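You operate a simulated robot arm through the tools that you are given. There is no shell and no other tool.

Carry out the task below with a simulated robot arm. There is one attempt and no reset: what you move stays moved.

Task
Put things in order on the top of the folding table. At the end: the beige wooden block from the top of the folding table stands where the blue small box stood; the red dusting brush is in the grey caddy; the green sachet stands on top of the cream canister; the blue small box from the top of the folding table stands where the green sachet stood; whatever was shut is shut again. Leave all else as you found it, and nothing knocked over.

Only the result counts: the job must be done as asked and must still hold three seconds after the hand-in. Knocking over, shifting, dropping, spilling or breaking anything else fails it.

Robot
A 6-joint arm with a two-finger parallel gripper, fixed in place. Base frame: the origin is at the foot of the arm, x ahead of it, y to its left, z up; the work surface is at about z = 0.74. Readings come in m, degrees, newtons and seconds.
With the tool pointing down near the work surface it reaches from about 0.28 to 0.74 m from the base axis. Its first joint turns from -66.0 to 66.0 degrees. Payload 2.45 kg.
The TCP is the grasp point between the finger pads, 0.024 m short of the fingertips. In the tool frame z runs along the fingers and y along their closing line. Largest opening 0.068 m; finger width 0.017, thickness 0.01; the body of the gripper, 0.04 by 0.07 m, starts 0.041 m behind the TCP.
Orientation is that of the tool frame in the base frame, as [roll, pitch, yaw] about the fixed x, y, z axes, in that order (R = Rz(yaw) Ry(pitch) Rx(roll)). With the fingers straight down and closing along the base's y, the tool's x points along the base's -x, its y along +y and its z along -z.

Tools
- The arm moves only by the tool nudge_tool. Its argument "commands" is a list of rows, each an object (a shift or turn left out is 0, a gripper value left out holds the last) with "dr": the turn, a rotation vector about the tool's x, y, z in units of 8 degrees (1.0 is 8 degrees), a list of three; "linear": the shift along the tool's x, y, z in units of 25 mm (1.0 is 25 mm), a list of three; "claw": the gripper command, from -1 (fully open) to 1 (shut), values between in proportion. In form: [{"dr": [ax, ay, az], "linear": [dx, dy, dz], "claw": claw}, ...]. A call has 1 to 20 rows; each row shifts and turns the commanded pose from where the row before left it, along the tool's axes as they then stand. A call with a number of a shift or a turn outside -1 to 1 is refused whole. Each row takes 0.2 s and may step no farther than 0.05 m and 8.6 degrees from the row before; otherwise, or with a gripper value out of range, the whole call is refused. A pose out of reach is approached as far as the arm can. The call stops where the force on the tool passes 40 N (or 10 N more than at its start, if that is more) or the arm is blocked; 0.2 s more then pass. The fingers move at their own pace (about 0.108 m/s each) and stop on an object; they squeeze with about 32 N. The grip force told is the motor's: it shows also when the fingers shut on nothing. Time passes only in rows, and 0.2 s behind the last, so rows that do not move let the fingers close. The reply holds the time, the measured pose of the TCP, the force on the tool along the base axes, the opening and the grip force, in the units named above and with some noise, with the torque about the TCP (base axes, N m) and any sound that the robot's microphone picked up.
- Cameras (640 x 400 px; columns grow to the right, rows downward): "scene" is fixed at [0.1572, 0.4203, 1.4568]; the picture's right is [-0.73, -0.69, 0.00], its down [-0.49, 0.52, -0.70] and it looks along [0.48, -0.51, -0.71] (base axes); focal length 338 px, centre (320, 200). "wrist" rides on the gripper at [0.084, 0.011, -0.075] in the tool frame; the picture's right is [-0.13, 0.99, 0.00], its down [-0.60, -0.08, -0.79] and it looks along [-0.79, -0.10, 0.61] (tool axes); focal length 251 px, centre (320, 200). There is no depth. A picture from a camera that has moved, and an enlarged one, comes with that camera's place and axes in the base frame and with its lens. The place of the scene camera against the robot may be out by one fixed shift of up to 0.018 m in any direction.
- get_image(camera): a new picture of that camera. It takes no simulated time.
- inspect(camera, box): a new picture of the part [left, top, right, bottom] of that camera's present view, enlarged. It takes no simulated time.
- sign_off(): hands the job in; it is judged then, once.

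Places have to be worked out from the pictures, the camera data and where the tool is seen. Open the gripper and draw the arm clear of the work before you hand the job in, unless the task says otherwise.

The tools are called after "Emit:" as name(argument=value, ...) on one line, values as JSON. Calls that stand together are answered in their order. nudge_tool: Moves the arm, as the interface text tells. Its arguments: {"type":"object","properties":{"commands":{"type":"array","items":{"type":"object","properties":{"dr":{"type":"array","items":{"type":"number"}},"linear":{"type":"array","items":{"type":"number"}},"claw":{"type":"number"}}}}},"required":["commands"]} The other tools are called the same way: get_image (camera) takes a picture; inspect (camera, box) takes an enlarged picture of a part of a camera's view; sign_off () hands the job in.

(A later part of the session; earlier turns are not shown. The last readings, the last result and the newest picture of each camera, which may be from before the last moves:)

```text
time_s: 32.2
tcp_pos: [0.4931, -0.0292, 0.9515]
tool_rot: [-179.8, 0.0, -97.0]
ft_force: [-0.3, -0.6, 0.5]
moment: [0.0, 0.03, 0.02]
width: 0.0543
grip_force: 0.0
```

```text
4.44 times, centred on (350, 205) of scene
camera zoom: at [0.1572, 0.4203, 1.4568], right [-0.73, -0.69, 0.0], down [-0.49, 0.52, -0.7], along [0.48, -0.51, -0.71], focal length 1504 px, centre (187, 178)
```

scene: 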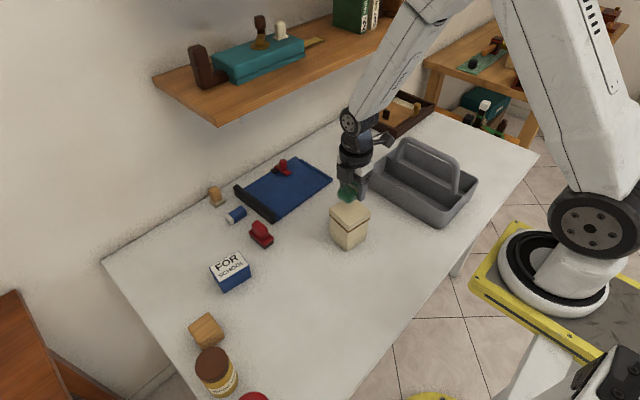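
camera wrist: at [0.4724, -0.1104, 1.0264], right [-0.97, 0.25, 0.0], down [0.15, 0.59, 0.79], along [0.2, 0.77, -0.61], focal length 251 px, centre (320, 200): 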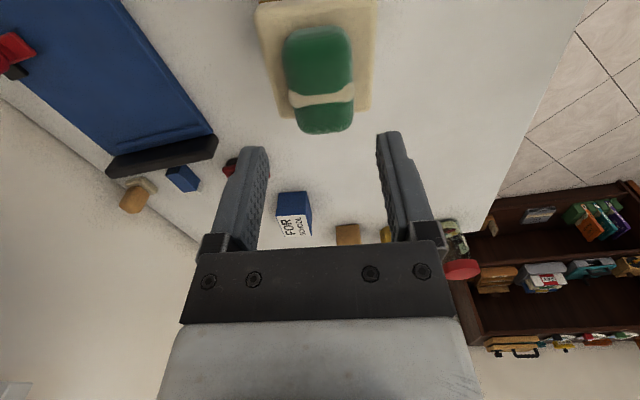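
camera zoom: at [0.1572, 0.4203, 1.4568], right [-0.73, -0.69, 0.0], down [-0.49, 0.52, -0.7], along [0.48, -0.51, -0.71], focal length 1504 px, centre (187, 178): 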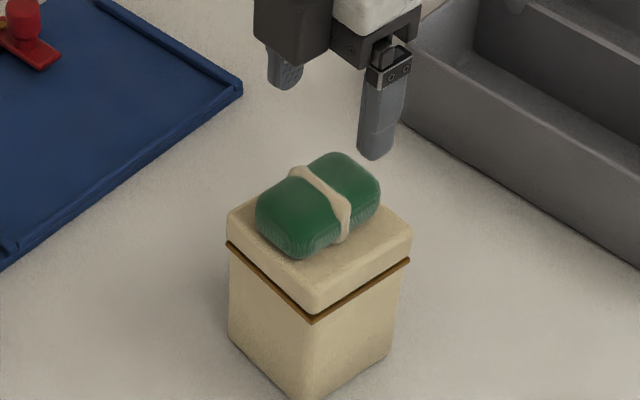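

The sachet stands well centred on the canister. Next is the blue box: I move to a viewing position on its -y side, keeping the yaw, which nearly matches the box's orientation.

Emit:
nudge_tool(commands=[{"linear": [-0.885, -0.345, 0], "claw": -1}, {"linear": [-0.885, -0.345, 0]}, {"linear": [-0.885, -0.345, 0]}, {"linear": [-0.885, -0.345, 0.1]}, {"linear": [-0.885, -0.345, 0.1]}, {"linear": [-0.885, -0.345, 0.2]}, {"linear": [-0.885, -0.345, 0.2]}, {"linear": [-0.885, -0.345, 0.2]}, {"linear": [-0.885, -0.345, 0.2]}, {"linear": [-0.885, -0.345, 0.2]}, {}])

Emit:
get_image(camera="wrist")

Emit:
get_image(camera="scene")

```text
time_s: 34.6
tcp_pos: [0.6052, 0.1797, 0.9225]
tool_rot: [-179.8, 0.0, -97.3]
ft_force: [0.4, -0.3, 0.9]
moment: [-0.01, -0.01, 0.0]
width: 0.0683
grip_force: 0.0
```

```text
taken
camera wrist: at [0.584, 0.0979, 0.9976], right [-0.97, 0.25, 0.0], down [0.15, 0.59, 0.79], along [0.2, 0.77, -0.61], focal length 251 px, centre (320, 200)
```

wrist: 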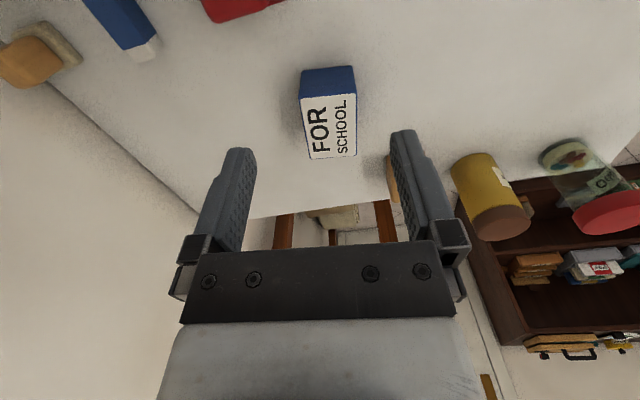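

```text
taken
```

scene: 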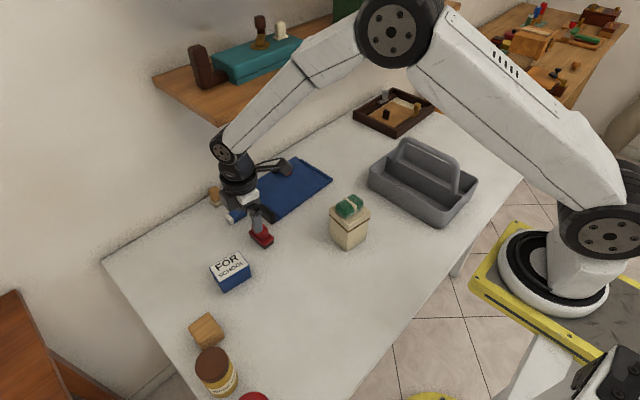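

Now I zoom in on the box to fix its outline.

Emit:
inspect(camera="wrist", box=[270, 50, 390, 170])

Emit:
inspect(camera="scene", box=[190, 230, 270, 310])

```text
3.33 times, centred on (330, 110) of wrist
camera zoom: at [0.584, 0.0979, 0.9976], right [-0.97, 0.25, 0.0], down [0.15, 0.59, 0.79], along [0.2, 0.77, -0.61], focal length 838 px, centre (287, 500)
```

zoom: 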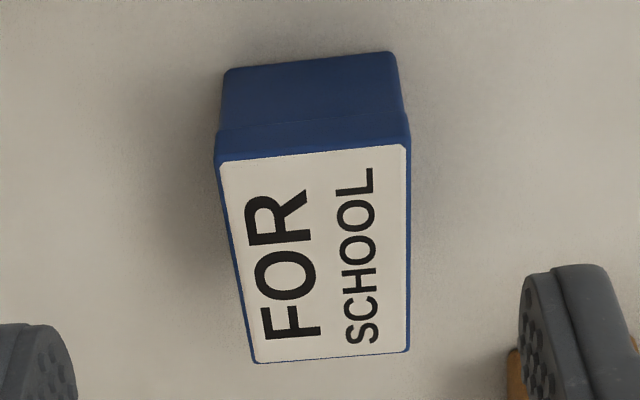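

```text
5.00 times, centred on (230, 270) of scene
camera zoom: at [0.1572, 0.4203, 1.4568], right [-0.73, -0.69, 0.0], down [-0.49, 0.52, -0.7], along [0.48, -0.51, -0.71], focal length 1692 px, centre (770, -150)
```

zoom: 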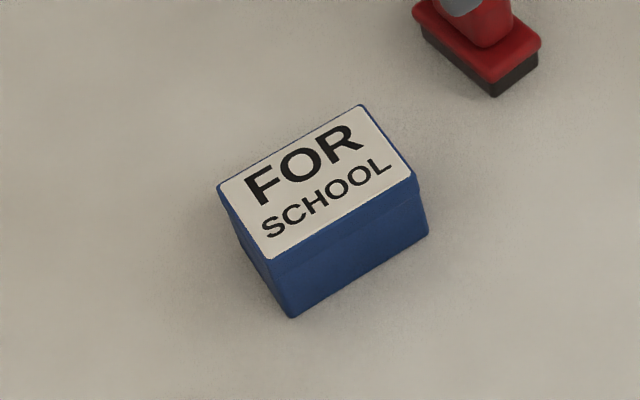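

The box is at ≈ (0.615, 0.252) with a slightly overhanging lid (rim from z ≈ 0.77 to 0.787), so I'll grip as low as possible and watch that the lid doesn't come away. I move above it.

Emit:
nudge_tool(commands=[{"linear": [-0.73, -0.005, 0.75]}, {"linear": [-0.73, -0.005, 0.75]}, {"linear": [-0.73, -0.005, 0.75]}, {"linear": [-0.72, -0.005, 0.75]}, {}])

Emit:
get_image(camera="wrist")

Emit:
inspect(camera="scene", box=[170, 190, 290, 310])

```text
time_s: 35.8
tcp_pos: [0.6149, 0.2519, 0.845]
tool_rot: [-179.8, 0.0, -97.1]
ft_force: [-0.1, 0.5, -0.3]
moment: [0.01, 0.03, 0.01]
width: 0.0681
grip_force: 0.0
```

```text
taken
camera wrist: at [0.5943, 0.1694, 0.9198], right [-0.97, 0.25, 0.0], down [0.15, 0.59, 0.79], along [0.2, 0.77, -0.61], focal length 251 px, centre (320, 200)
```

wrist: 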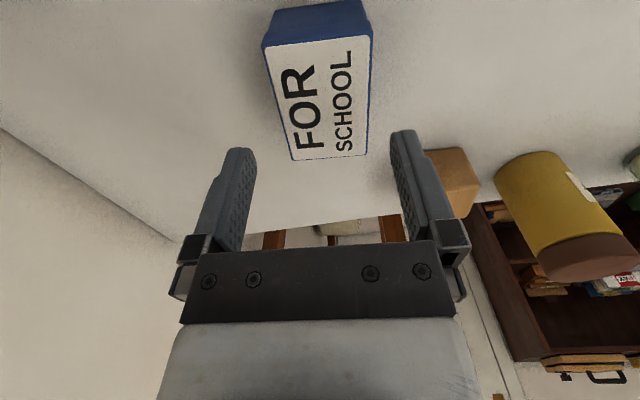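

```text
3.33 times, centred on (230, 250) of scene
camera zoom: at [0.1572, 0.4203, 1.4568], right [-0.73, -0.69, 0.0], down [-0.49, 0.52, -0.7], along [0.48, -0.51, -0.71], focal length 1128 px, centre (620, 33)
```

zoom: 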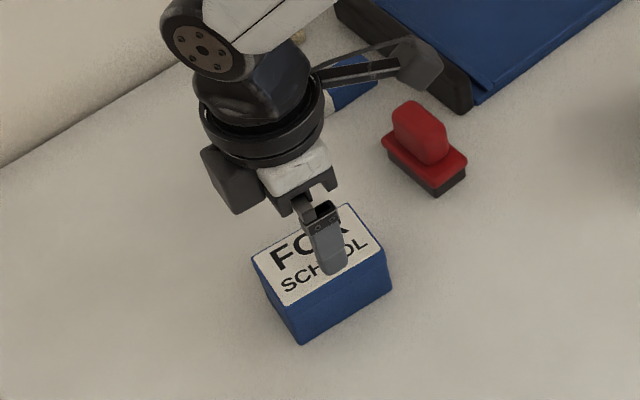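

The box's top centre works out to (0.6135, 0.253), within 1.5 mm of the tool. I descend around it to z ≈ 0.766.

Emit:
nudge_tool(commands=[{"linear": [-0.035, 0.045, 0.6]}, {"linear": [0, 0, 0.8]}, {"linear": [0, 0, 0.8]}, {"linear": [0, 0, 0.6]}, {"linear": [0, 0, 0.3]}, {"linear": [0, 0, 0.06]}, {}])

Emit:
inspect(camera="wrist", box=[200, 40, 440, 260])

Emit:
inspect(camera="scene", box=[170, 190, 290, 310])

```text
time_s: 37.4
tcp_pos: [0.6146, 0.2538, 0.7665]
tool_rot: [-179.8, 0.0, -97.1]
ft_force: [-0.8, 0.2, 0.6]
moment: [0.0, 0.03, -0.03]
width: 0.0683
grip_force: 0.0
```

```text
1.82 times, centred on (320, 150) of wrist
camera zoom: at [0.5935, 0.1719, 0.8415], right [-0.97, 0.25, 0.0], down [0.15, 0.59, 0.79], along [0.2, 0.77, -0.61], focal length 457 px, centre (320, 291)
```

zoom: 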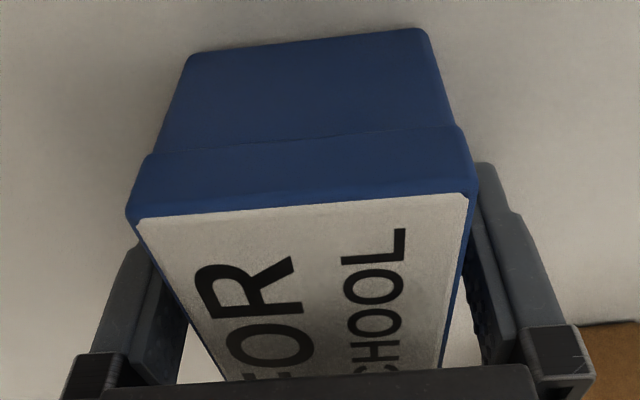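

```text
3.33 times, centred on (230, 250) of scene
camera zoom: at [0.1572, 0.4203, 1.4568], right [-0.73, -0.69, 0.0], down [-0.49, 0.52, -0.7], along [0.48, -0.51, -0.71], focal length 1128 px, centre (620, 33)
```

zoom: 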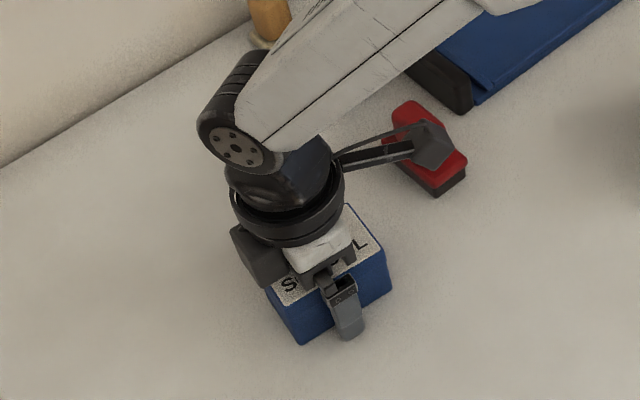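

The fingers straddle the box with clearance on both sides. I close, then lift only 4 mm to see whether body and lid move together.

Emit:
nudge_tool(commands=[{"claw": 1}, {}, {}, {}, {"linear": [0, 0, -0.08]}, {"linear": [0, 0, -0.08]}, {}])

Emit:
inspect(camera="wrist", box=[200, 40, 440, 260])

Emit:
inspect(camera="scene", box=[200, 220, 280, 300])

```text
time_s: 39.0
tcp_pos: [0.6143, 0.2532, 0.7715]
tool_rot: [-179.8, 0.0, -97.1]
ft_force: [0.6, -0.6, -0.5]
moment: [-0.04, -0.01, 0.0]
width: 0.0518
grip_force: 31.8
```

```text
1.82 times, centred on (320, 150) of wrist
camera zoom: at [0.5936, 0.1712, 0.846], right [-0.97, 0.25, 0.0], down [0.15, 0.59, 0.79], along [0.2, 0.77, -0.61], focal length 457 px, centre (320, 291)
```

zoom: 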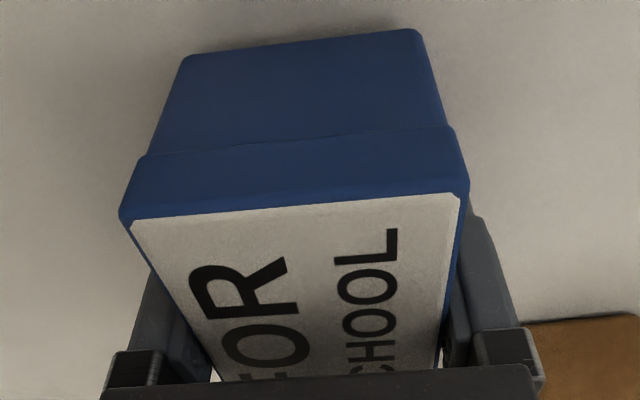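

```text
5.00 times, centred on (240, 260) of scene
camera zoom: at [0.1572, 0.4203, 1.4568], right [-0.73, -0.69, 0.0], down [-0.49, 0.52, -0.7], along [0.48, -0.51, -0.71], focal length 1692 px, centre (720, -100)
```

zoom: 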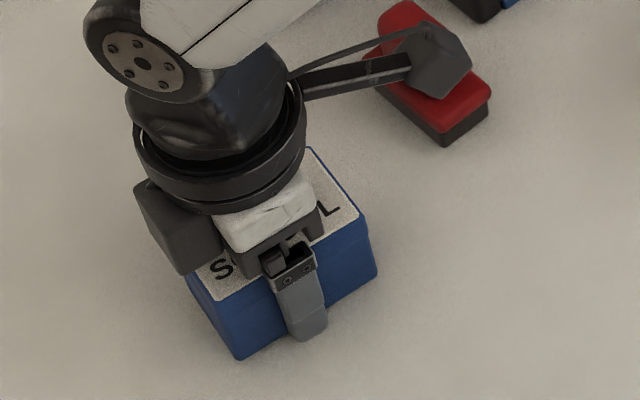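

Box body and lid rise together (no change at the seam). I lift it gently to z ≈ 0.87.

Emit:
nudge_tool(commands=[{"linear": [0, 0, -0.2]}, {"linear": [0, 0, -0.4]}, {"linear": [0, 0, -0.4]}, {"linear": [0, 0, -0.4]}, {"linear": [0, 0, -0.4]}, {"linear": [0, 0, -0.4]}, {"linear": [0, 0, -0.4]}, {"linear": [0, 0, -0.4]}, {"linear": [0, 0, -0.4]}, {"linear": [0, 0, -0.4]}, {"linear": [0, 0, -0.2]}, {}])

Emit:
get_image(camera="wrist")

```text
time_s: 41.6
tcp_pos: [0.6127, 0.253, 0.8709]
tool_rot: [180.0, 0.0, -97.1]
ft_force: [0.0, 0.2, 0.2]
moment: [-0.02, -0.03, -0.01]
width: 0.0516
grip_force: 31.6
```

```text
taken
camera wrist: at [0.5932, 0.1711, 0.9462], right [-0.97, 0.25, 0.0], down [0.15, 0.59, 0.79], along [0.2, 0.77, -0.61], focal length 251 px, centre (320, 200)
```

wrist: 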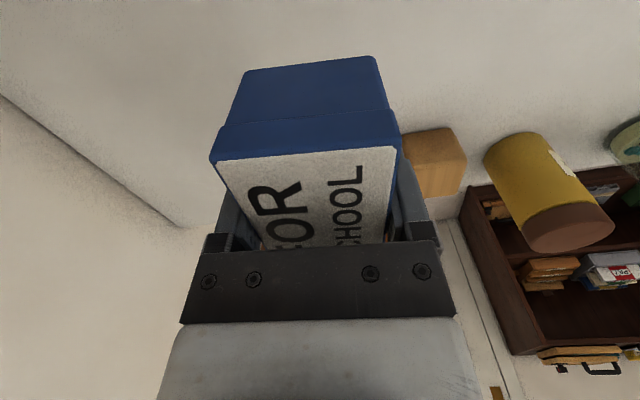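

The whole box is held level and shut. I carry it to above the sachet's old place, TCP ≈ (0.394, 0.2095).

Emit:
nudge_tool(commands=[{"linear": [0.1, 0.3, 0]}, {"linear": [0.15, 0.45, 0]}, {"linear": [0.19, 0.57, 0]}, {"linear": [0.19, 0.57, 0]}, {"linear": [0.19, 0.57, 0]}, {"linear": [0.19, 0.57, 0]}, {"linear": [0.19, 0.57, 0]}, {"linear": [0.19, 0.57, 0]}, {"linear": [0.19, 0.57, 0]}, {"linear": [0.19, 0.57, 0]}, {"linear": [0.19, 0.57, 0]}, {"linear": [0.19, 0.57, 0]}, {"linear": [0.19, 0.57, 0]}, {"linear": [0.19, 0.57, 0]}, {"linear": [0.19, 0.57, 0]}, {"linear": [0.14, 0.45, 0]}, {"linear": [0.05, 0.2, 0]}, {}])

Emit:
get_image(camera="wrist")

Emit:
get_image(camera="scene")

```text
time_s: 45.4
tcp_pos: [0.387, 0.207, 0.8693]
tool_rot: [-179.8, 0.0, -97.1]
ft_force: [-1.3, 0.0, 0.1]
moment: [-0.05, 0.0, 0.03]
width: 0.0517
grip_force: 31.6
```

```text
taken
camera wrist: at [0.3657, 0.1251, 0.9444], right [-0.97, 0.25, 0.0], down [0.15, 0.59, 0.79], along [0.2, 0.77, -0.61], focal length 251 px, centre (320, 200)
```

wrist: 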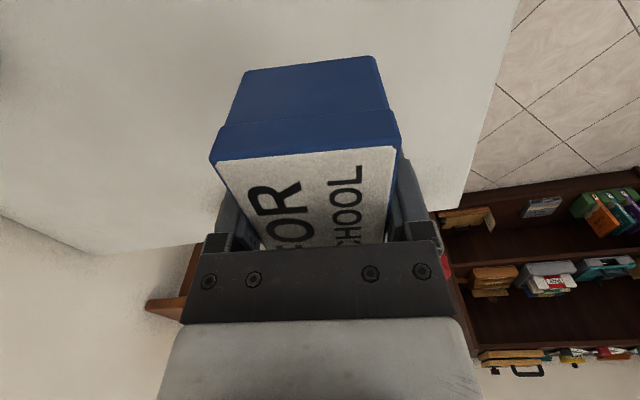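

```text
taken
```

scene: 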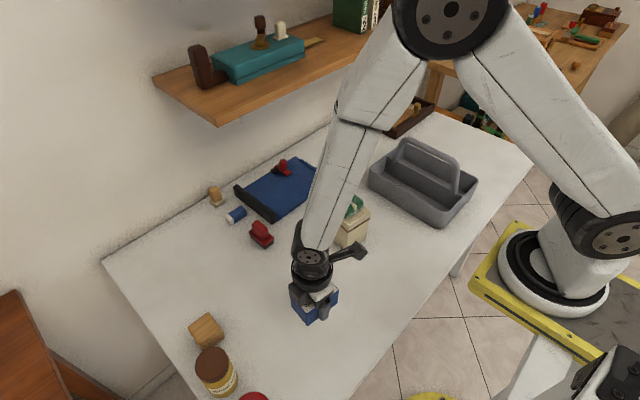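

I correct by about 7 mm in +x and lower to a few millimetres above the table.

Emit:
nudge_tool(commands=[{"linear": [-0.07, -0.13, 0.3]}, {"linear": [-0.065, -0.135, 0.5]}, {"linear": [0, 0, 0.6]}, {"linear": [0, 0, 0.6]}, {"linear": [0, 0, 0.6]}, {"linear": [0, 0, 0.5]}, {"linear": [0, 0, 0.4]}, {"linear": [0, 0, 0.25]}, {"linear": [0, 0, 0.1]}, {}])

Emit:
get_image(camera="wrist")

Emit:
inspect(camera="scene", box=[250, 240, 390, 360])

```text
time_s: 47.6
tcp_pos: [0.395, 0.2087, 0.7738]
tool_rot: [-179.7, 0.0, -97.1]
ft_force: [-0.1, -0.2, -1.4]
moment: [-0.05, 0.0, -0.01]
width: 0.0515
grip_force: 32.1
```

```text
taken
camera wrist: at [0.3732, 0.1273, 0.8495], right [-0.97, 0.25, 0.0], down [0.15, 0.59, 0.79], along [0.2, 0.77, -0.61], focal length 251 px, centre (320, 200)
```

wrist: 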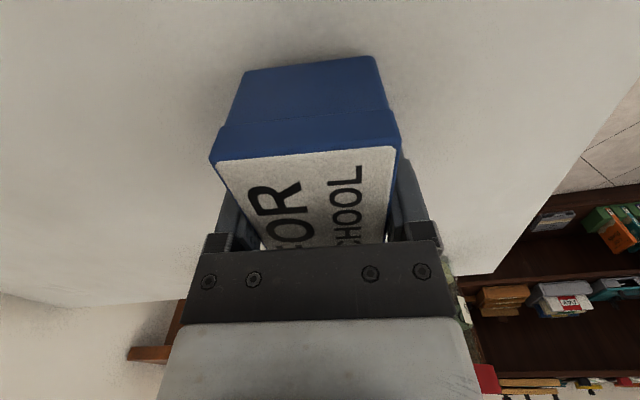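

```text
3.33 times, centred on (320, 300) of scene
camera zoom: at [0.1572, 0.4203, 1.4568], right [-0.73, -0.69, 0.0], down [-0.49, 0.52, -0.7], along [0.48, -0.51, -0.71], focal length 1128 px, centre (320, -133)
```

zoom: 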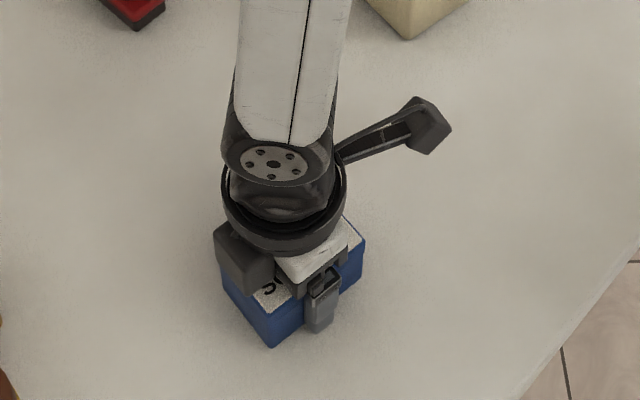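

About 7 mm remain to the table. I lower in small steps.

Emit:
nudge_tool(commands=[{"linear": [0, 0, 0.1]}, {"linear": [0, 0, 0.1]}, {}])

Emit:
nudge_tool(commands=[{"linear": [0, 0, 0.04]}, {}])

```text
time_s: 48.4
tcp_pos: [0.3942, 0.211, 0.7693]
tool_rot: [-179.7, 0.0, -97.1]
ft_force: [0.1, 0.9, -0.1]
moment: [-0.01, 0.0, -0.01]
width: 0.0514
grip_force: 32.8
```

```text
time_s: 49.0
tcp_pos: [0.3942, 0.2108, 0.7671]
tool_rot: [-179.8, 0.0, -97.1]
ft_force: [-0.1, 0.1, -1.2]
moment: [0.03, -0.01, -0.02]
width: 0.0517
grip_force: 32.4
```

Within about 1 mm of the table. One more small step, then release.

Emit:
nudge_tool(commands=[{"linear": [0, 0, 0.04]}, {}])

Emit:
nudge_tool(commands=[{"claw": 0}, {"claw": -0.6}, {"claw": -1}, {}, {}])

Emit:
get_image(camera="wrist")

```text
time_s: 49.6
tcp_pos: [0.395, 0.2098, 0.7678]
tool_rot: [-179.9, 0.0, -97.0]
ft_force: [0.4, -0.3, 0.1]
moment: [-0.04, -0.03, 0.0]
width: 0.0518
grip_force: 32.0
```

```text
time_s: 50.8
tcp_pos: [0.3946, 0.21, 0.7661]
tool_rot: [-179.9, 0.0, -97.1]
ft_force: [0.3, 0.5, 0.4]
moment: [0.02, 0.0, 0.0]
width: 0.0678
grip_force: 0.1
```

```text
taken
camera wrist: at [0.3737, 0.1277, 0.842], right [-0.97, 0.25, 0.0], down [0.15, 0.59, 0.79], along [0.2, 0.77, -0.61], focal length 251 px, centre (320, 200)
```

wrist: 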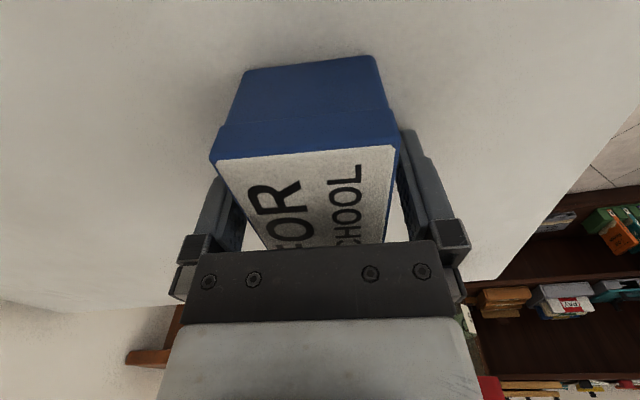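

The box stands on the table, shut. I rise straight up and check it.

Emit:
nudge_tool(commands=[{"linear": [0, 0, -0.3]}, {"linear": [0, 0, -0.6]}, {"linear": [0, 0, -0.9]}, {"linear": [0, 0, -1]}, {"linear": [0, 0, -1]}, {"linear": [0, 0, -1]}, {}])

Emit:
get_image(camera="wrist")

Emit:
get_image(camera="scene")

```text
time_s: 52.4
tcp_pos: [0.3951, 0.2094, 0.8868]
tool_rot: [-179.8, 0.0, -97.0]
ft_force: [-0.8, 0.2, -0.7]
moment: [-0.01, 0.02, 0.01]
width: 0.068
grip_force: 0.0
```

```text
taken
camera wrist: at [0.3737, 0.1284, 0.9617], right [-0.97, 0.25, 0.0], down [0.15, 0.59, 0.79], along [0.2, 0.77, -0.61], focal length 251 px, centre (320, 200)
```

wrist: 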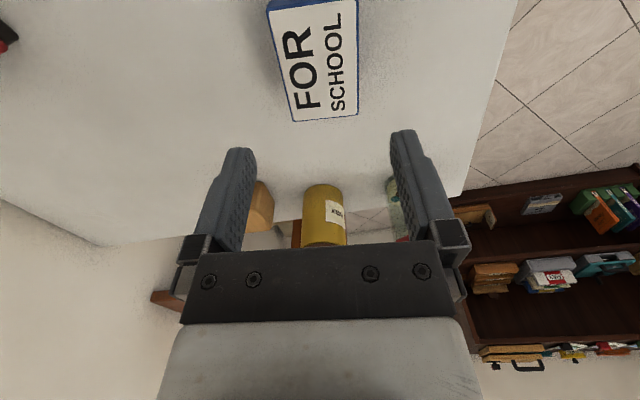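

```text
taken
```

scene: 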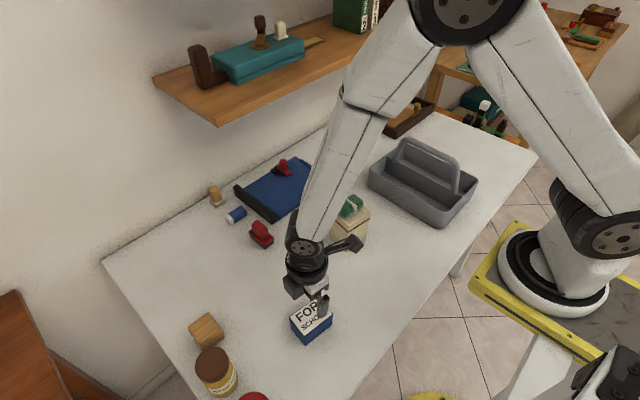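

The box stands in the sachet's old spot. Now I move towards the wooden block to view it from its -y side.

Emit:
nudge_tool(commands=[{"linear": [-0.3, -0.35, -0.3]}, {"linear": [-0.6, -0.7, -0.2]}, {"linear": [-0.6, -0.7, -0.1]}, {"linear": [-0.6, -0.7, -0.1]}, {"linear": [-0.6, -0.7, -0.1]}, {"linear": [-0.6, -0.7, 0]}, {"linear": [-0.6, -0.7, 0]}, {"linear": [-0.34, -0.37, 0]}, {}])

Emit:
get_image(camera="wrist")

Emit:
inspect(camera="wrist", box=[260, 40, 460, 180])

Emit:
inspect(camera="scene", box=[160, 280, 340, 400])

```text
time_s: 54.4
tcp_pos: [0.5294, 0.3007, 0.9065]
tool_rot: [-179.8, 0.0, -97.2]
ft_force: [-0.9, 0.1, 0.6]
moment: [-0.01, -0.03, 0.01]
width: 0.0679
grip_force: 0.1
```

```text
taken
camera wrist: at [0.5086, 0.2189, 0.9822], right [-0.97, 0.25, 0.0], down [0.15, 0.59, 0.79], along [0.2, 0.77, -0.61], focal length 251 px, centre (320, 200)
```

wrist: 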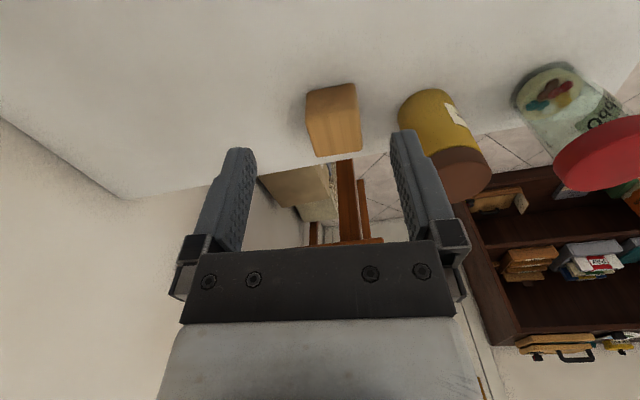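

```text
2.86 times, centred on (360, 110) of wrist
camera zoom: at [0.5086, 0.2189, 0.9822], right [-0.97, 0.25, 0.0], down [0.15, 0.59, 0.79], along [0.2, 0.77, -0.61], focal length 718 px, centre (206, 457)
```

zoom: 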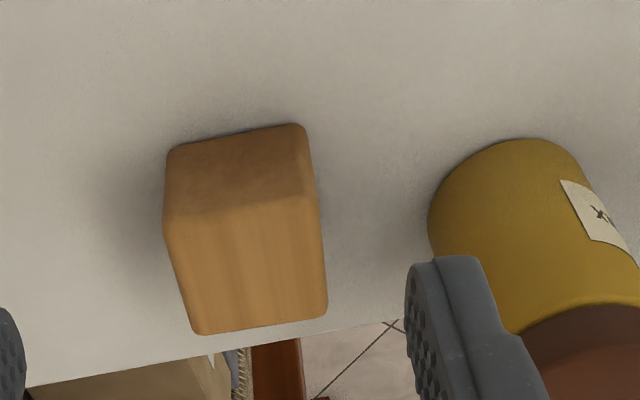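

```text
3.33 times, centred on (250, 340) of scene
camera zoom: at [0.1572, 0.4203, 1.4568], right [-0.73, -0.69, 0.0], down [-0.49, 0.52, -0.7], along [0.48, -0.51, -0.71], focal length 1128 px, centre (553, -267)
```

zoom: 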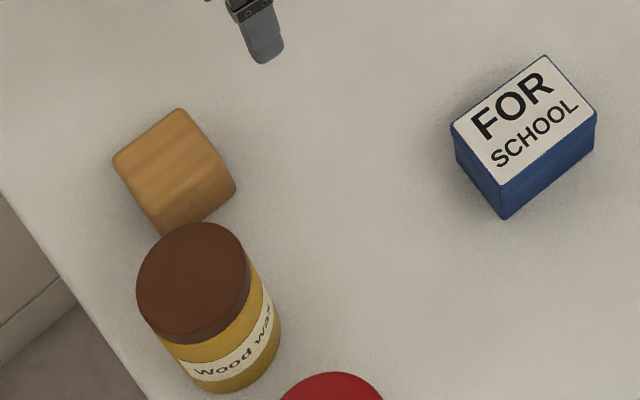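

Block: ≈ 48 mm cube centred at (0.533, 0.372), turned about -4°; the wax jar's nearest side is at x ≈ 0.47. I narrow the opening a little, trim the yaw, and move above the block.

Emit:
nudge_tool(commands=[{"dr": [0, 0, -0.39], "claw": -0.85}, {"linear": [-0.7125, 0.016, 0.4]}, {"linear": [-0.7125, 0.016, 0.6]}, {"linear": [-0.7125, 0.016, 0.6]}, {"linear": [-0.7125, 0.016, 0.6]}, {}])

Emit:
get_image(camera="wrist")

Emit:
inspect(camera="scene", box=[140, 250, 320, 400])

```text
time_s: 55.8
tcp_pos: [0.5327, 0.3722, 0.8522]
tool_rot: [-179.8, 0.0, -94.0]
ft_force: [0.8, 1.0, -0.5]
moment: [0.03, -0.01, 0.0]
width: 0.0625
grip_force: 0.1
```

```text
taken
camera wrist: at [0.516, 0.2886, 0.9274], right [-0.98, 0.2, 0.0], down [0.12, 0.6, 0.79], along [0.16, 0.78, -0.61], focal length 251 px, centre (320, 200)
```

wrist: 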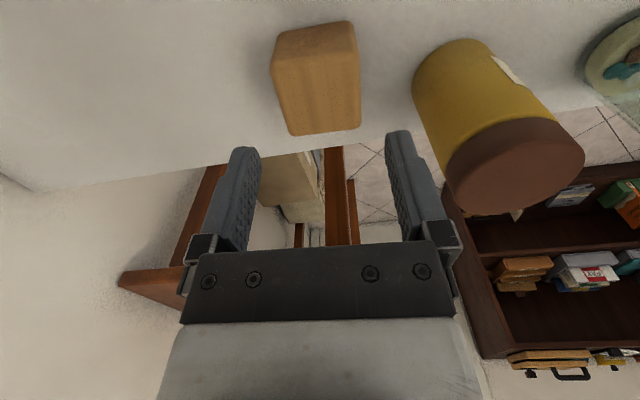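

```text
2.67 times, centred on (230, 325) of scene
camera zoom: at [0.1572, 0.4203, 1.4568], right [-0.73, -0.69, 0.0], down [-0.49, 0.52, -0.7], along [0.48, -0.51, -0.71], focal length 902 px, centre (560, -133)
```

zoom: 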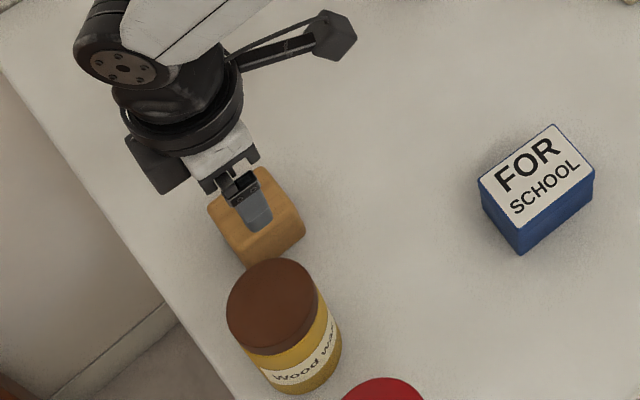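

Aligned within 2 mm; the finger on the jar side keeps about 20 mm clearance. I descend to z ≈ 0.767.

Emit:
nudge_tool(commands=[{"linear": [0.03, -0.03, 0.5]}, {"linear": [0, 0, 0.7]}, {"linear": [0, 0, 0.7]}, {"linear": [0, 0, 0.7]}, {"linear": [0, 0, 0.5]}, {"linear": [0, 0, 0.25]}, {}])

Emit:
get_image(camera="wrist")

Emit:
inspect(camera="scene", box=[140, 250, 320, 400])

```text
time_s: 57.4
tcp_pos: [0.5349, 0.3705, 0.7671]
tool_rot: [-179.9, 0.0, -94.0]
ft_force: [-0.1, 0.0, 0.5]
moment: [0.03, 0.02, -0.02]
width: 0.0629
grip_force: 0.0
```

```text
taken
camera wrist: at [0.5179, 0.2873, 0.8429], right [-0.98, 0.2, 0.0], down [0.12, 0.6, 0.79], along [0.16, 0.78, -0.61], focal length 251 px, centre (320, 200)
```

wrist: 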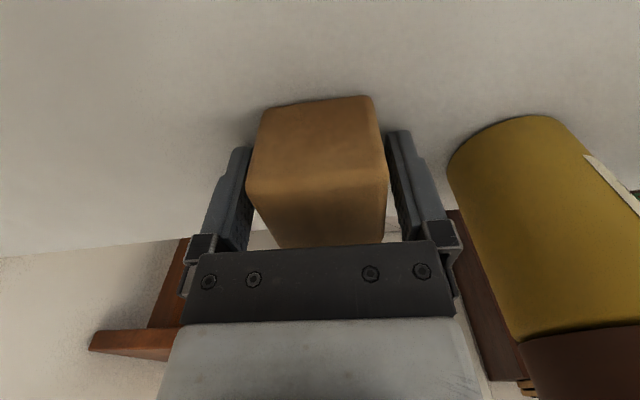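

```text
2.67 times, centred on (230, 325) of scene
camera zoom: at [0.1572, 0.4203, 1.4568], right [-0.73, -0.69, 0.0], down [-0.49, 0.52, -0.7], along [0.48, -0.51, -0.71], focal length 902 px, centre (560, -133)
```

zoom: 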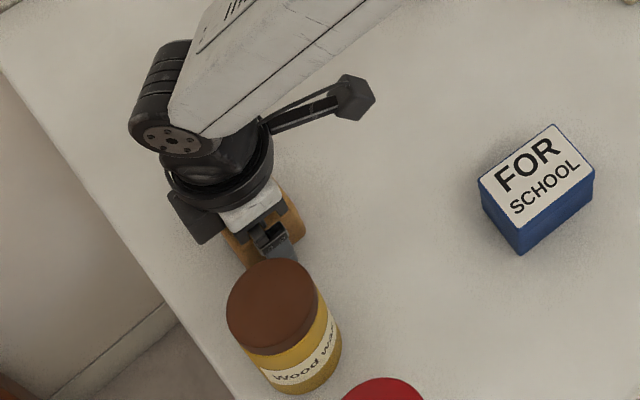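

The block is between the fingers, clear of the jar. I close and lift slowly.

Emit:
nudge_tool(commands=[{"claw": 1}, {}, {}, {}, {"linear": [0, 0, -0.1]}, {"linear": [0, 0, -0.2]}, {"linear": [0, 0, -0.3]}, {}])

Emit:
get_image(camera="wrist")

```text
time_s: 59.2
tcp_pos: [0.5348, 0.3703, 0.7828]
tool_rot: [-179.7, -0.1, -94.1]
ft_force: [-0.4, 0.0, -1.1]
moment: [-0.02, 0.02, 0.0]
width: 0.0497
grip_force: 32.2
```

```text
taken
camera wrist: at [0.5181, 0.2875, 0.8583], right [-0.98, 0.2, 0.0], down [0.12, 0.6, 0.79], along [0.16, 0.78, -0.61], focal length 251 px, centre (320, 200)
```

wrist: 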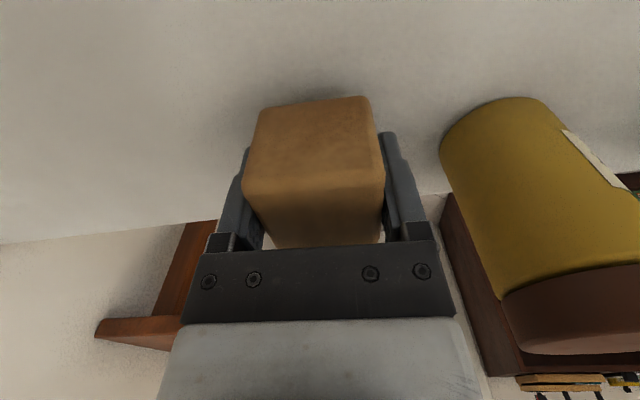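

Held at 50 mm width. I lift to z ≈ 0.87 and carry it to above the box's old place, TCP ≈ (0.614, 0.251).

Emit:
nudge_tool(commands=[{"linear": [0, 0, -0.3]}, {"linear": [0, 0, -0.5]}, {"linear": [0, 0, -0.5]}, {"linear": [0, 0, -0.5]}, {"linear": [0, 0, -0.5]}, {"linear": [0, 0, -0.5]}, {"linear": [0, 0, -0.5]}, {"linear": [0, 0, -0.2]}, {}])

Emit:
nudge_tool(commands=[{"linear": [0.25, -0.195, 0]}, {"linear": [0.45, -0.35, 0]}, {"linear": [0.5, -0.39, 0]}, {"linear": [0.5, -0.39, 0]}, {"linear": [0.5, -0.39, 0]}, {"linear": [0.5, -0.39, 0]}, {"linear": [0.5, -0.39, 0]}, {"linear": [0.5, -0.39, 0]}, {"linear": [0.5, -0.39, 0]}, {"linear": [0.32, -0.235, 0]}, {}])

Emit:
get_image(camera="wrist")

Emit:
get_image(camera="scene")

```text
time_s: 61.2
tcp_pos: [0.5339, 0.3705, 0.8701]
tool_rot: [-179.8, 0.0, -94.1]
ft_force: [-0.7, -0.3, -0.3]
moment: [-0.03, 0.03, 0.0]
width: 0.0498
grip_force: 31.7
```

```text
time_s: 63.6
tcp_pos: [0.6135, 0.2503, 0.8702]
tool_rot: [-179.8, 0.0, -94.1]
ft_force: [0.2, -0.5, -0.8]
moment: [-0.01, 0.0, 0.01]
width: 0.0495
grip_force: 32.2
```

```text
taken
camera wrist: at [0.5969, 0.1681, 0.9466], right [-0.98, 0.2, 0.0], down [0.12, 0.6, 0.79], along [0.16, 0.78, -0.61], focal length 251 px, centre (320, 200)
```

wrist: 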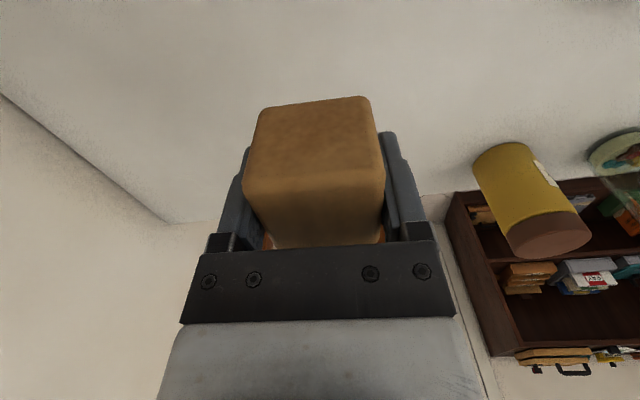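

```text
taken
```

scene: 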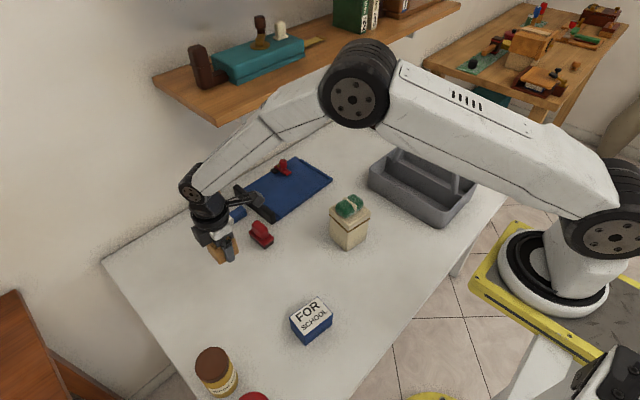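

In position over the box's old place. I lower to a few millimetres above the table.

Emit:
nudge_tool(commands=[{"linear": [0, 0, 0.3]}, {"linear": [0, 0, 0.5]}, {"linear": [0, 0, 0.6]}, {"linear": [0, 0, 0.6]}, {"linear": [0, 0, 0.6]}, {"linear": [0, 0, 0.5]}, {"linear": [0, 0, 0.4]}, {"linear": [0, 0, 0.25]}, {"linear": [0, 0, 0.1]}, {}])

Emit:
nudge_tool(commands=[{"linear": [0, 0, 0.1]}, {"linear": [0, 0, 0.06]}, {}])

```text
time_s: 65.8
tcp_pos: [0.6138, 0.2521, 0.7749]
tool_rot: [-179.9, 0.0, -94.1]
ft_force: [0.3, -0.1, -0.7]
moment: [0.01, 0.02, 0.01]
width: 0.0495
grip_force: 31.8
```

```text
time_s: 66.6
tcp_pos: [0.6147, 0.2521, 0.772]
tool_rot: [-179.9, 0.0, -94.0]
ft_force: [0.3, 0.3, -1.1]
moment: [0.03, -0.03, -0.01]
width: 0.0497
grip_force: 32.0
```

Not yet touching. I take two further small steps.

Emit:
nudge_tool(commands=[{"linear": [0, 0, 0.06]}, {}])

Emit:
nudge_tool(commands=[{"linear": [0, 0, 0.04]}, {}])

Emit:
inspect(camera="scene", box=[180, 200, 290, 300])

```text
time_s: 67.2
tcp_pos: [0.6153, 0.2512, 0.7689]
tool_rot: [-179.8, 0.0, -93.9]
ft_force: [-0.3, 0.1, -1.0]
moment: [0.0, -0.01, 0.01]
width: 0.0495
grip_force: 32.0
```

```text
time_s: 67.8
tcp_pos: [0.6152, 0.251, 0.7677]
tool_rot: [-179.8, 0.1, -94.0]
ft_force: [-0.6, 0.6, -0.6]
moment: [0.02, 0.01, -0.01]
width: 0.0497
grip_force: 32.3
```

```text
4.00 times, centred on (235, 250) of scene
camera zoom: at [0.1572, 0.4203, 1.4568], right [-0.73, -0.69, 0.0], down [-0.49, 0.52, -0.7], along [0.48, -0.51, -0.71], focal length 1354 px, centre (660, 0)
```

zoom: 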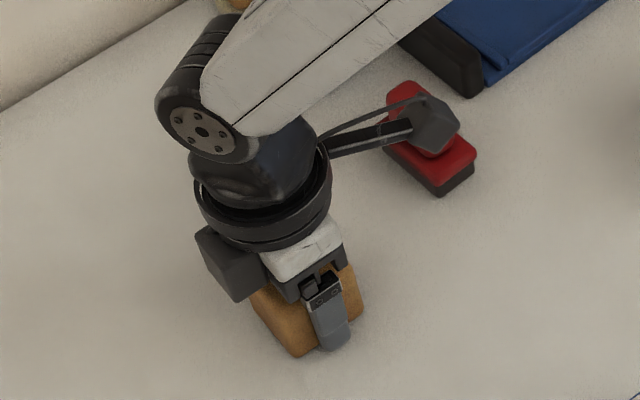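

At the release height (about 0.5 mm above the table). I open and rise straight up.

Emit:
nudge_tool(commands=[{"linear": [0, 0, 0.02]}, {"claw": 0}, {"claw": -0.6}, {"claw": -1}, {}, {}])

Emit:
nudge_tool(commands=[{"linear": [0, 0, -0.3]}, {"linear": [0, 0, -0.6]}, {"linear": [0, 0, -0.9]}, {"linear": [0, 0, -1]}, {"linear": [0, 0, -1]}, {"linear": [0, 0, -1]}, {}])

Emit:
get_image(camera="wrist")

Emit:
get_image(camera="scene")

```text
time_s: 69.2
tcp_pos: [0.6137, 0.2514, 0.7681]
tool_rot: [-179.7, 0.0, -94.0]
ft_force: [0.0, -0.8, -0.7]
moment: [-0.01, -0.02, 0.0]
width: 0.0678
grip_force: 0.0
```

```text
time_s: 70.8
tcp_pos: [0.6159, 0.2516, 0.8893]
tool_rot: [-179.8, 0.0, -94.0]
ft_force: [-0.4, 0.8, -0.5]
moment: [0.01, 0.02, 0.03]
width: 0.068
grip_force: 0.0
```

```text
taken
camera wrist: at [0.5983, 0.169, 0.9644], right [-0.98, 0.2, 0.0], down [0.12, 0.6, 0.79], along [0.16, 0.78, -0.61], focal length 251 px, centre (320, 200)
```

wrist: 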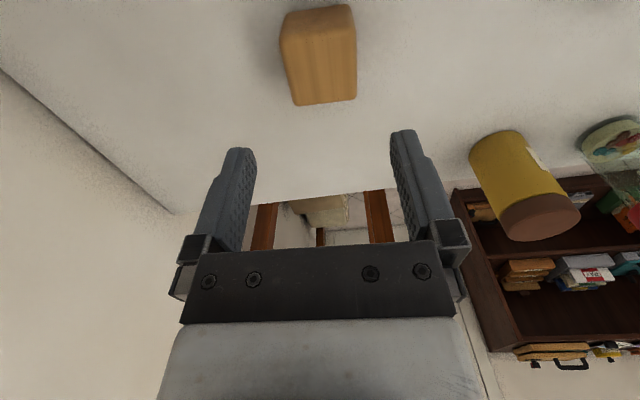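

```text
taken
```

scene: 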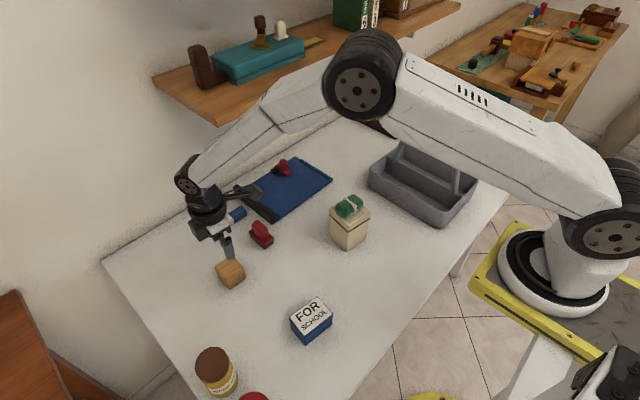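

The block stands in the box's old spot. Now the brush: I turn the tool back (+86°) so the camera looks along +x, and rise a little.

Emit:
nudge_tool(commands=[{"linear": [0, 0, -0.8]}, {"linear": [0, 0, -0.8], "dr": [0, 0, 0.75]}, {"dr": [0, 0, 1]}, {"dr": [0, 0, 1]}, {"dr": [0, 0, 1]}, {"dr": [0, 0, 1]}, {"dr": [0, 0, 1]}, {"dr": [0, 0, 1]}, {"dr": [0, 0, 1]}, {"dr": [0, 0, 1]}, {"dr": [0, 0, 1]}, {"dr": [0, 0, 1]}, {}])

```text
time_s: 73.6
tcp_pos: [0.6144, 0.2515, 0.9279]
tool_rot: [180.0, 0.1, 180.0]
ft_force: [-0.5, -0.5, -1.1]
moment: [0.0, -0.01, 0.0]
width: 0.0677
grip_force: 0.0
```

Now I move to in front of the brush to look at it from the robot side.

Emit:
nudge_tool(commands=[{"linear": [0.3, -0.84, 0.05]}, {"linear": [0.3, -0.84, 0.05]}, {"linear": [0.3, -0.84, 0.05]}, {"linear": [0.3, -0.84, 0.05]}, {"linear": [0.3, -0.84, 0.05]}, {"linear": [0.3, -0.84, 0.05]}, {}])

Emit:
get_image(camera="wrist")

Emit:
inspect(camera="wrist", box=[250, 40, 410, 160])

Emit:
get_image(camera="scene")

```text
time_s: 75.2
tcp_pos: [0.5675, 0.1252, 0.9201]
tool_rot: [-180.0, 0.1, -180.0]
ft_force: [0.4, -0.3, -0.3]
moment: [-0.02, 0.0, 0.02]
width: 0.0676
grip_force: 0.1
```

```text
taken
camera wrist: at [0.4844, 0.1357, 0.995], right [0.13, 0.99, 0.0], down [0.6, -0.08, 0.8], along [0.79, -0.1, -0.61], focal length 251 px, centre (320, 200)
```

wrist: 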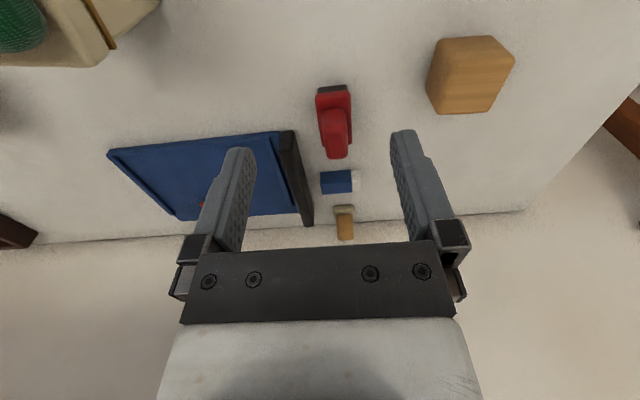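

```text
3.33 times, centred on (330, 100) of wrist
camera zoom: at [0.4844, 0.1357, 0.995], right [0.13, 0.99, 0.0], down [0.6, -0.08, 0.8], along [0.79, -0.1, -0.61], focal length 838 px, centre (287, 533)
```

zoom: 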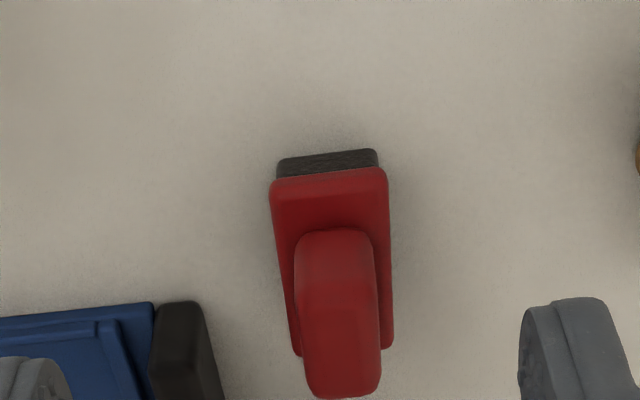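

```text
taken
```

scene: 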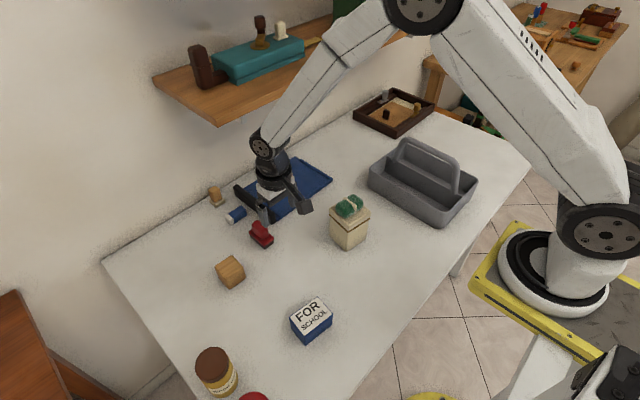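

The brush is clear now: black bristle block, red plate (x 0.618–0.685, y 0.1135–0.1476) and a handle about 22 mm wide along x, centred ≈ (0.651, 0.131). The black bar of the blue board is near the -y finger, so I use a reduced opening (~42 mm) and hover above first.

Emit:
nudge_tool(commands=[{"linear": [-0.835, 0.063, 0], "claw": -0.25}, {"linear": [-0.835, 0.063, 0]}, {"linear": [-0.835, 0.063, 0.3]}, {"linear": [-0.835, 0.063, 0.5]}, {}])

Emit:
get_image(camera="wrist")

Emit:
inspect(camera="scene", box=[190, 130, 350, 270])

```text
time_s: 76.4
tcp_pos: [0.6446, 0.1308, 0.8952]
tool_rot: [-179.8, -0.7, 180.0]
ft_force: [0.3, 0.7, -1.0]
moment: [0.0, 0.02, -0.02]
width: 0.0426
grip_force: 0.0
```

```text
taken
camera wrist: at [0.5624, 0.1421, 0.9723], right [0.13, 0.99, 0.0], down [0.61, -0.08, 0.79], along [0.78, -0.1, -0.62], focal length 251 px, centre (320, 200)
```

wrist: 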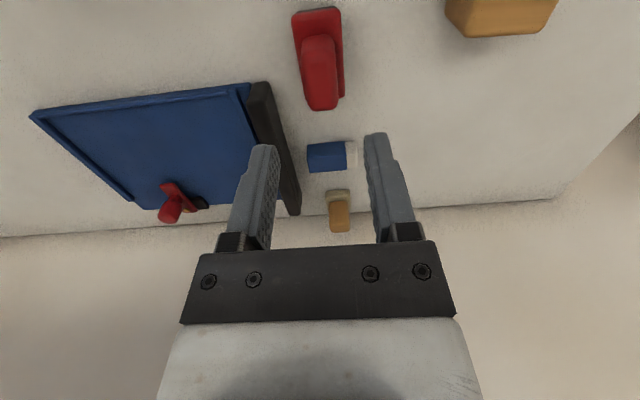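

```text
2.86 times, centred on (270, 200) of scene
camera zoom: at [0.1557, 0.4204, 1.457], right [-0.73, -0.69, 0.0], down [-0.49, 0.52, -0.7], along [0.48, -0.51, -0.71], focal length 967 px, centre (463, 200)
```

zoom: 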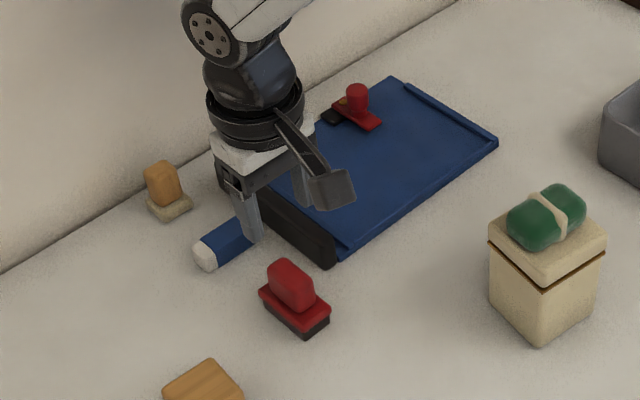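

The pose came out 7 mm short in x with a slight pitch, so the arm may be touching something (perhaps the shelf). I check the whole scene picture before going further.

Emit:
get_image(camera="scene")

Emit:
inspect(camera="scene", box=[140, 20, 340, 220])

```text
taken
```

scene: 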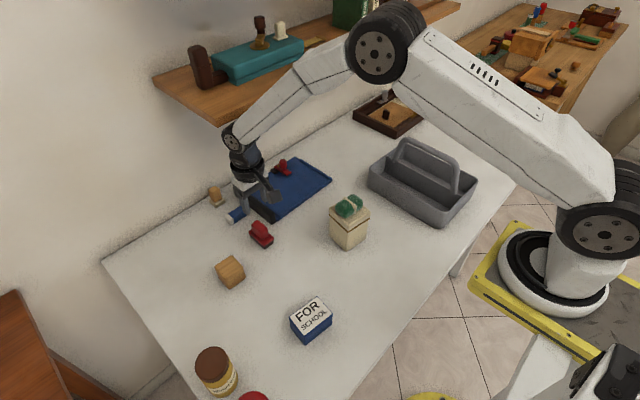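

```text
2.00 times, centred on (240, 120) of scene
camera zoom: at [0.1557, 0.4204, 1.457], right [-0.73, -0.69, 0.0], down [-0.49, 0.52, -0.7], along [0.48, -0.51, -0.71], focal length 677 px, centre (480, 360)
```

zoom: 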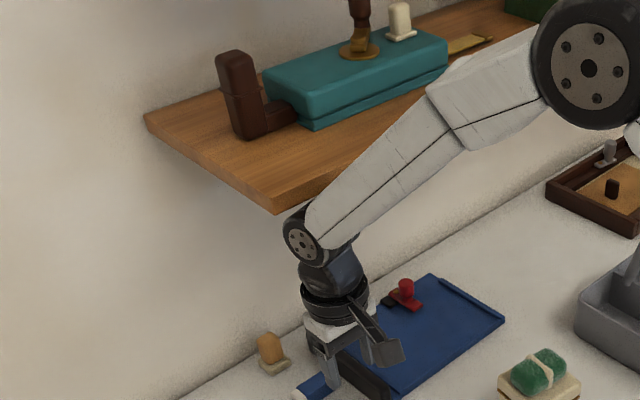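

The wrist joint is against the shelf's front edge. I back straight out in -x now and then check the shelf.

Emit:
nudge_tool(commands=[{"linear": [0.5, 0, 0]}, {"linear": [0.8, 0, 0]}, {"linear": [0.8, 0, 0]}, {"linear": [0.8, 0, 0]}, {}])

Emit:
inspect(camera="scene", box=[140, 0, 480, 200])

```text
time_s: 77.6
tcp_pos: [0.5777, 0.1328, 0.9006]
tool_rot: [179.9, 0.1, 180.0]
ft_force: [-0.5, 0.4, -0.2]
moment: [0.0, -0.01, -0.02]
width: 0.0426
grip_force: 0.0
```

```text
1.88 times, centred on (310, 100) of scene
camera zoom: at [0.1572, 0.4203, 1.4568], right [-0.73, -0.69, 0.0], down [-0.49, 0.52, -0.7], along [0.48, -0.51, -0.71], focal length 637 px, centre (339, 388)
```

zoom: 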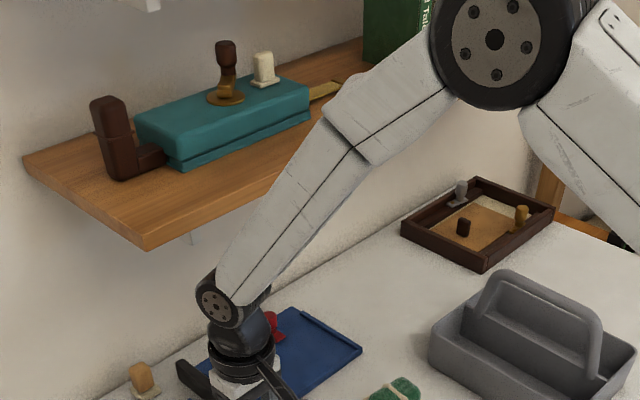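

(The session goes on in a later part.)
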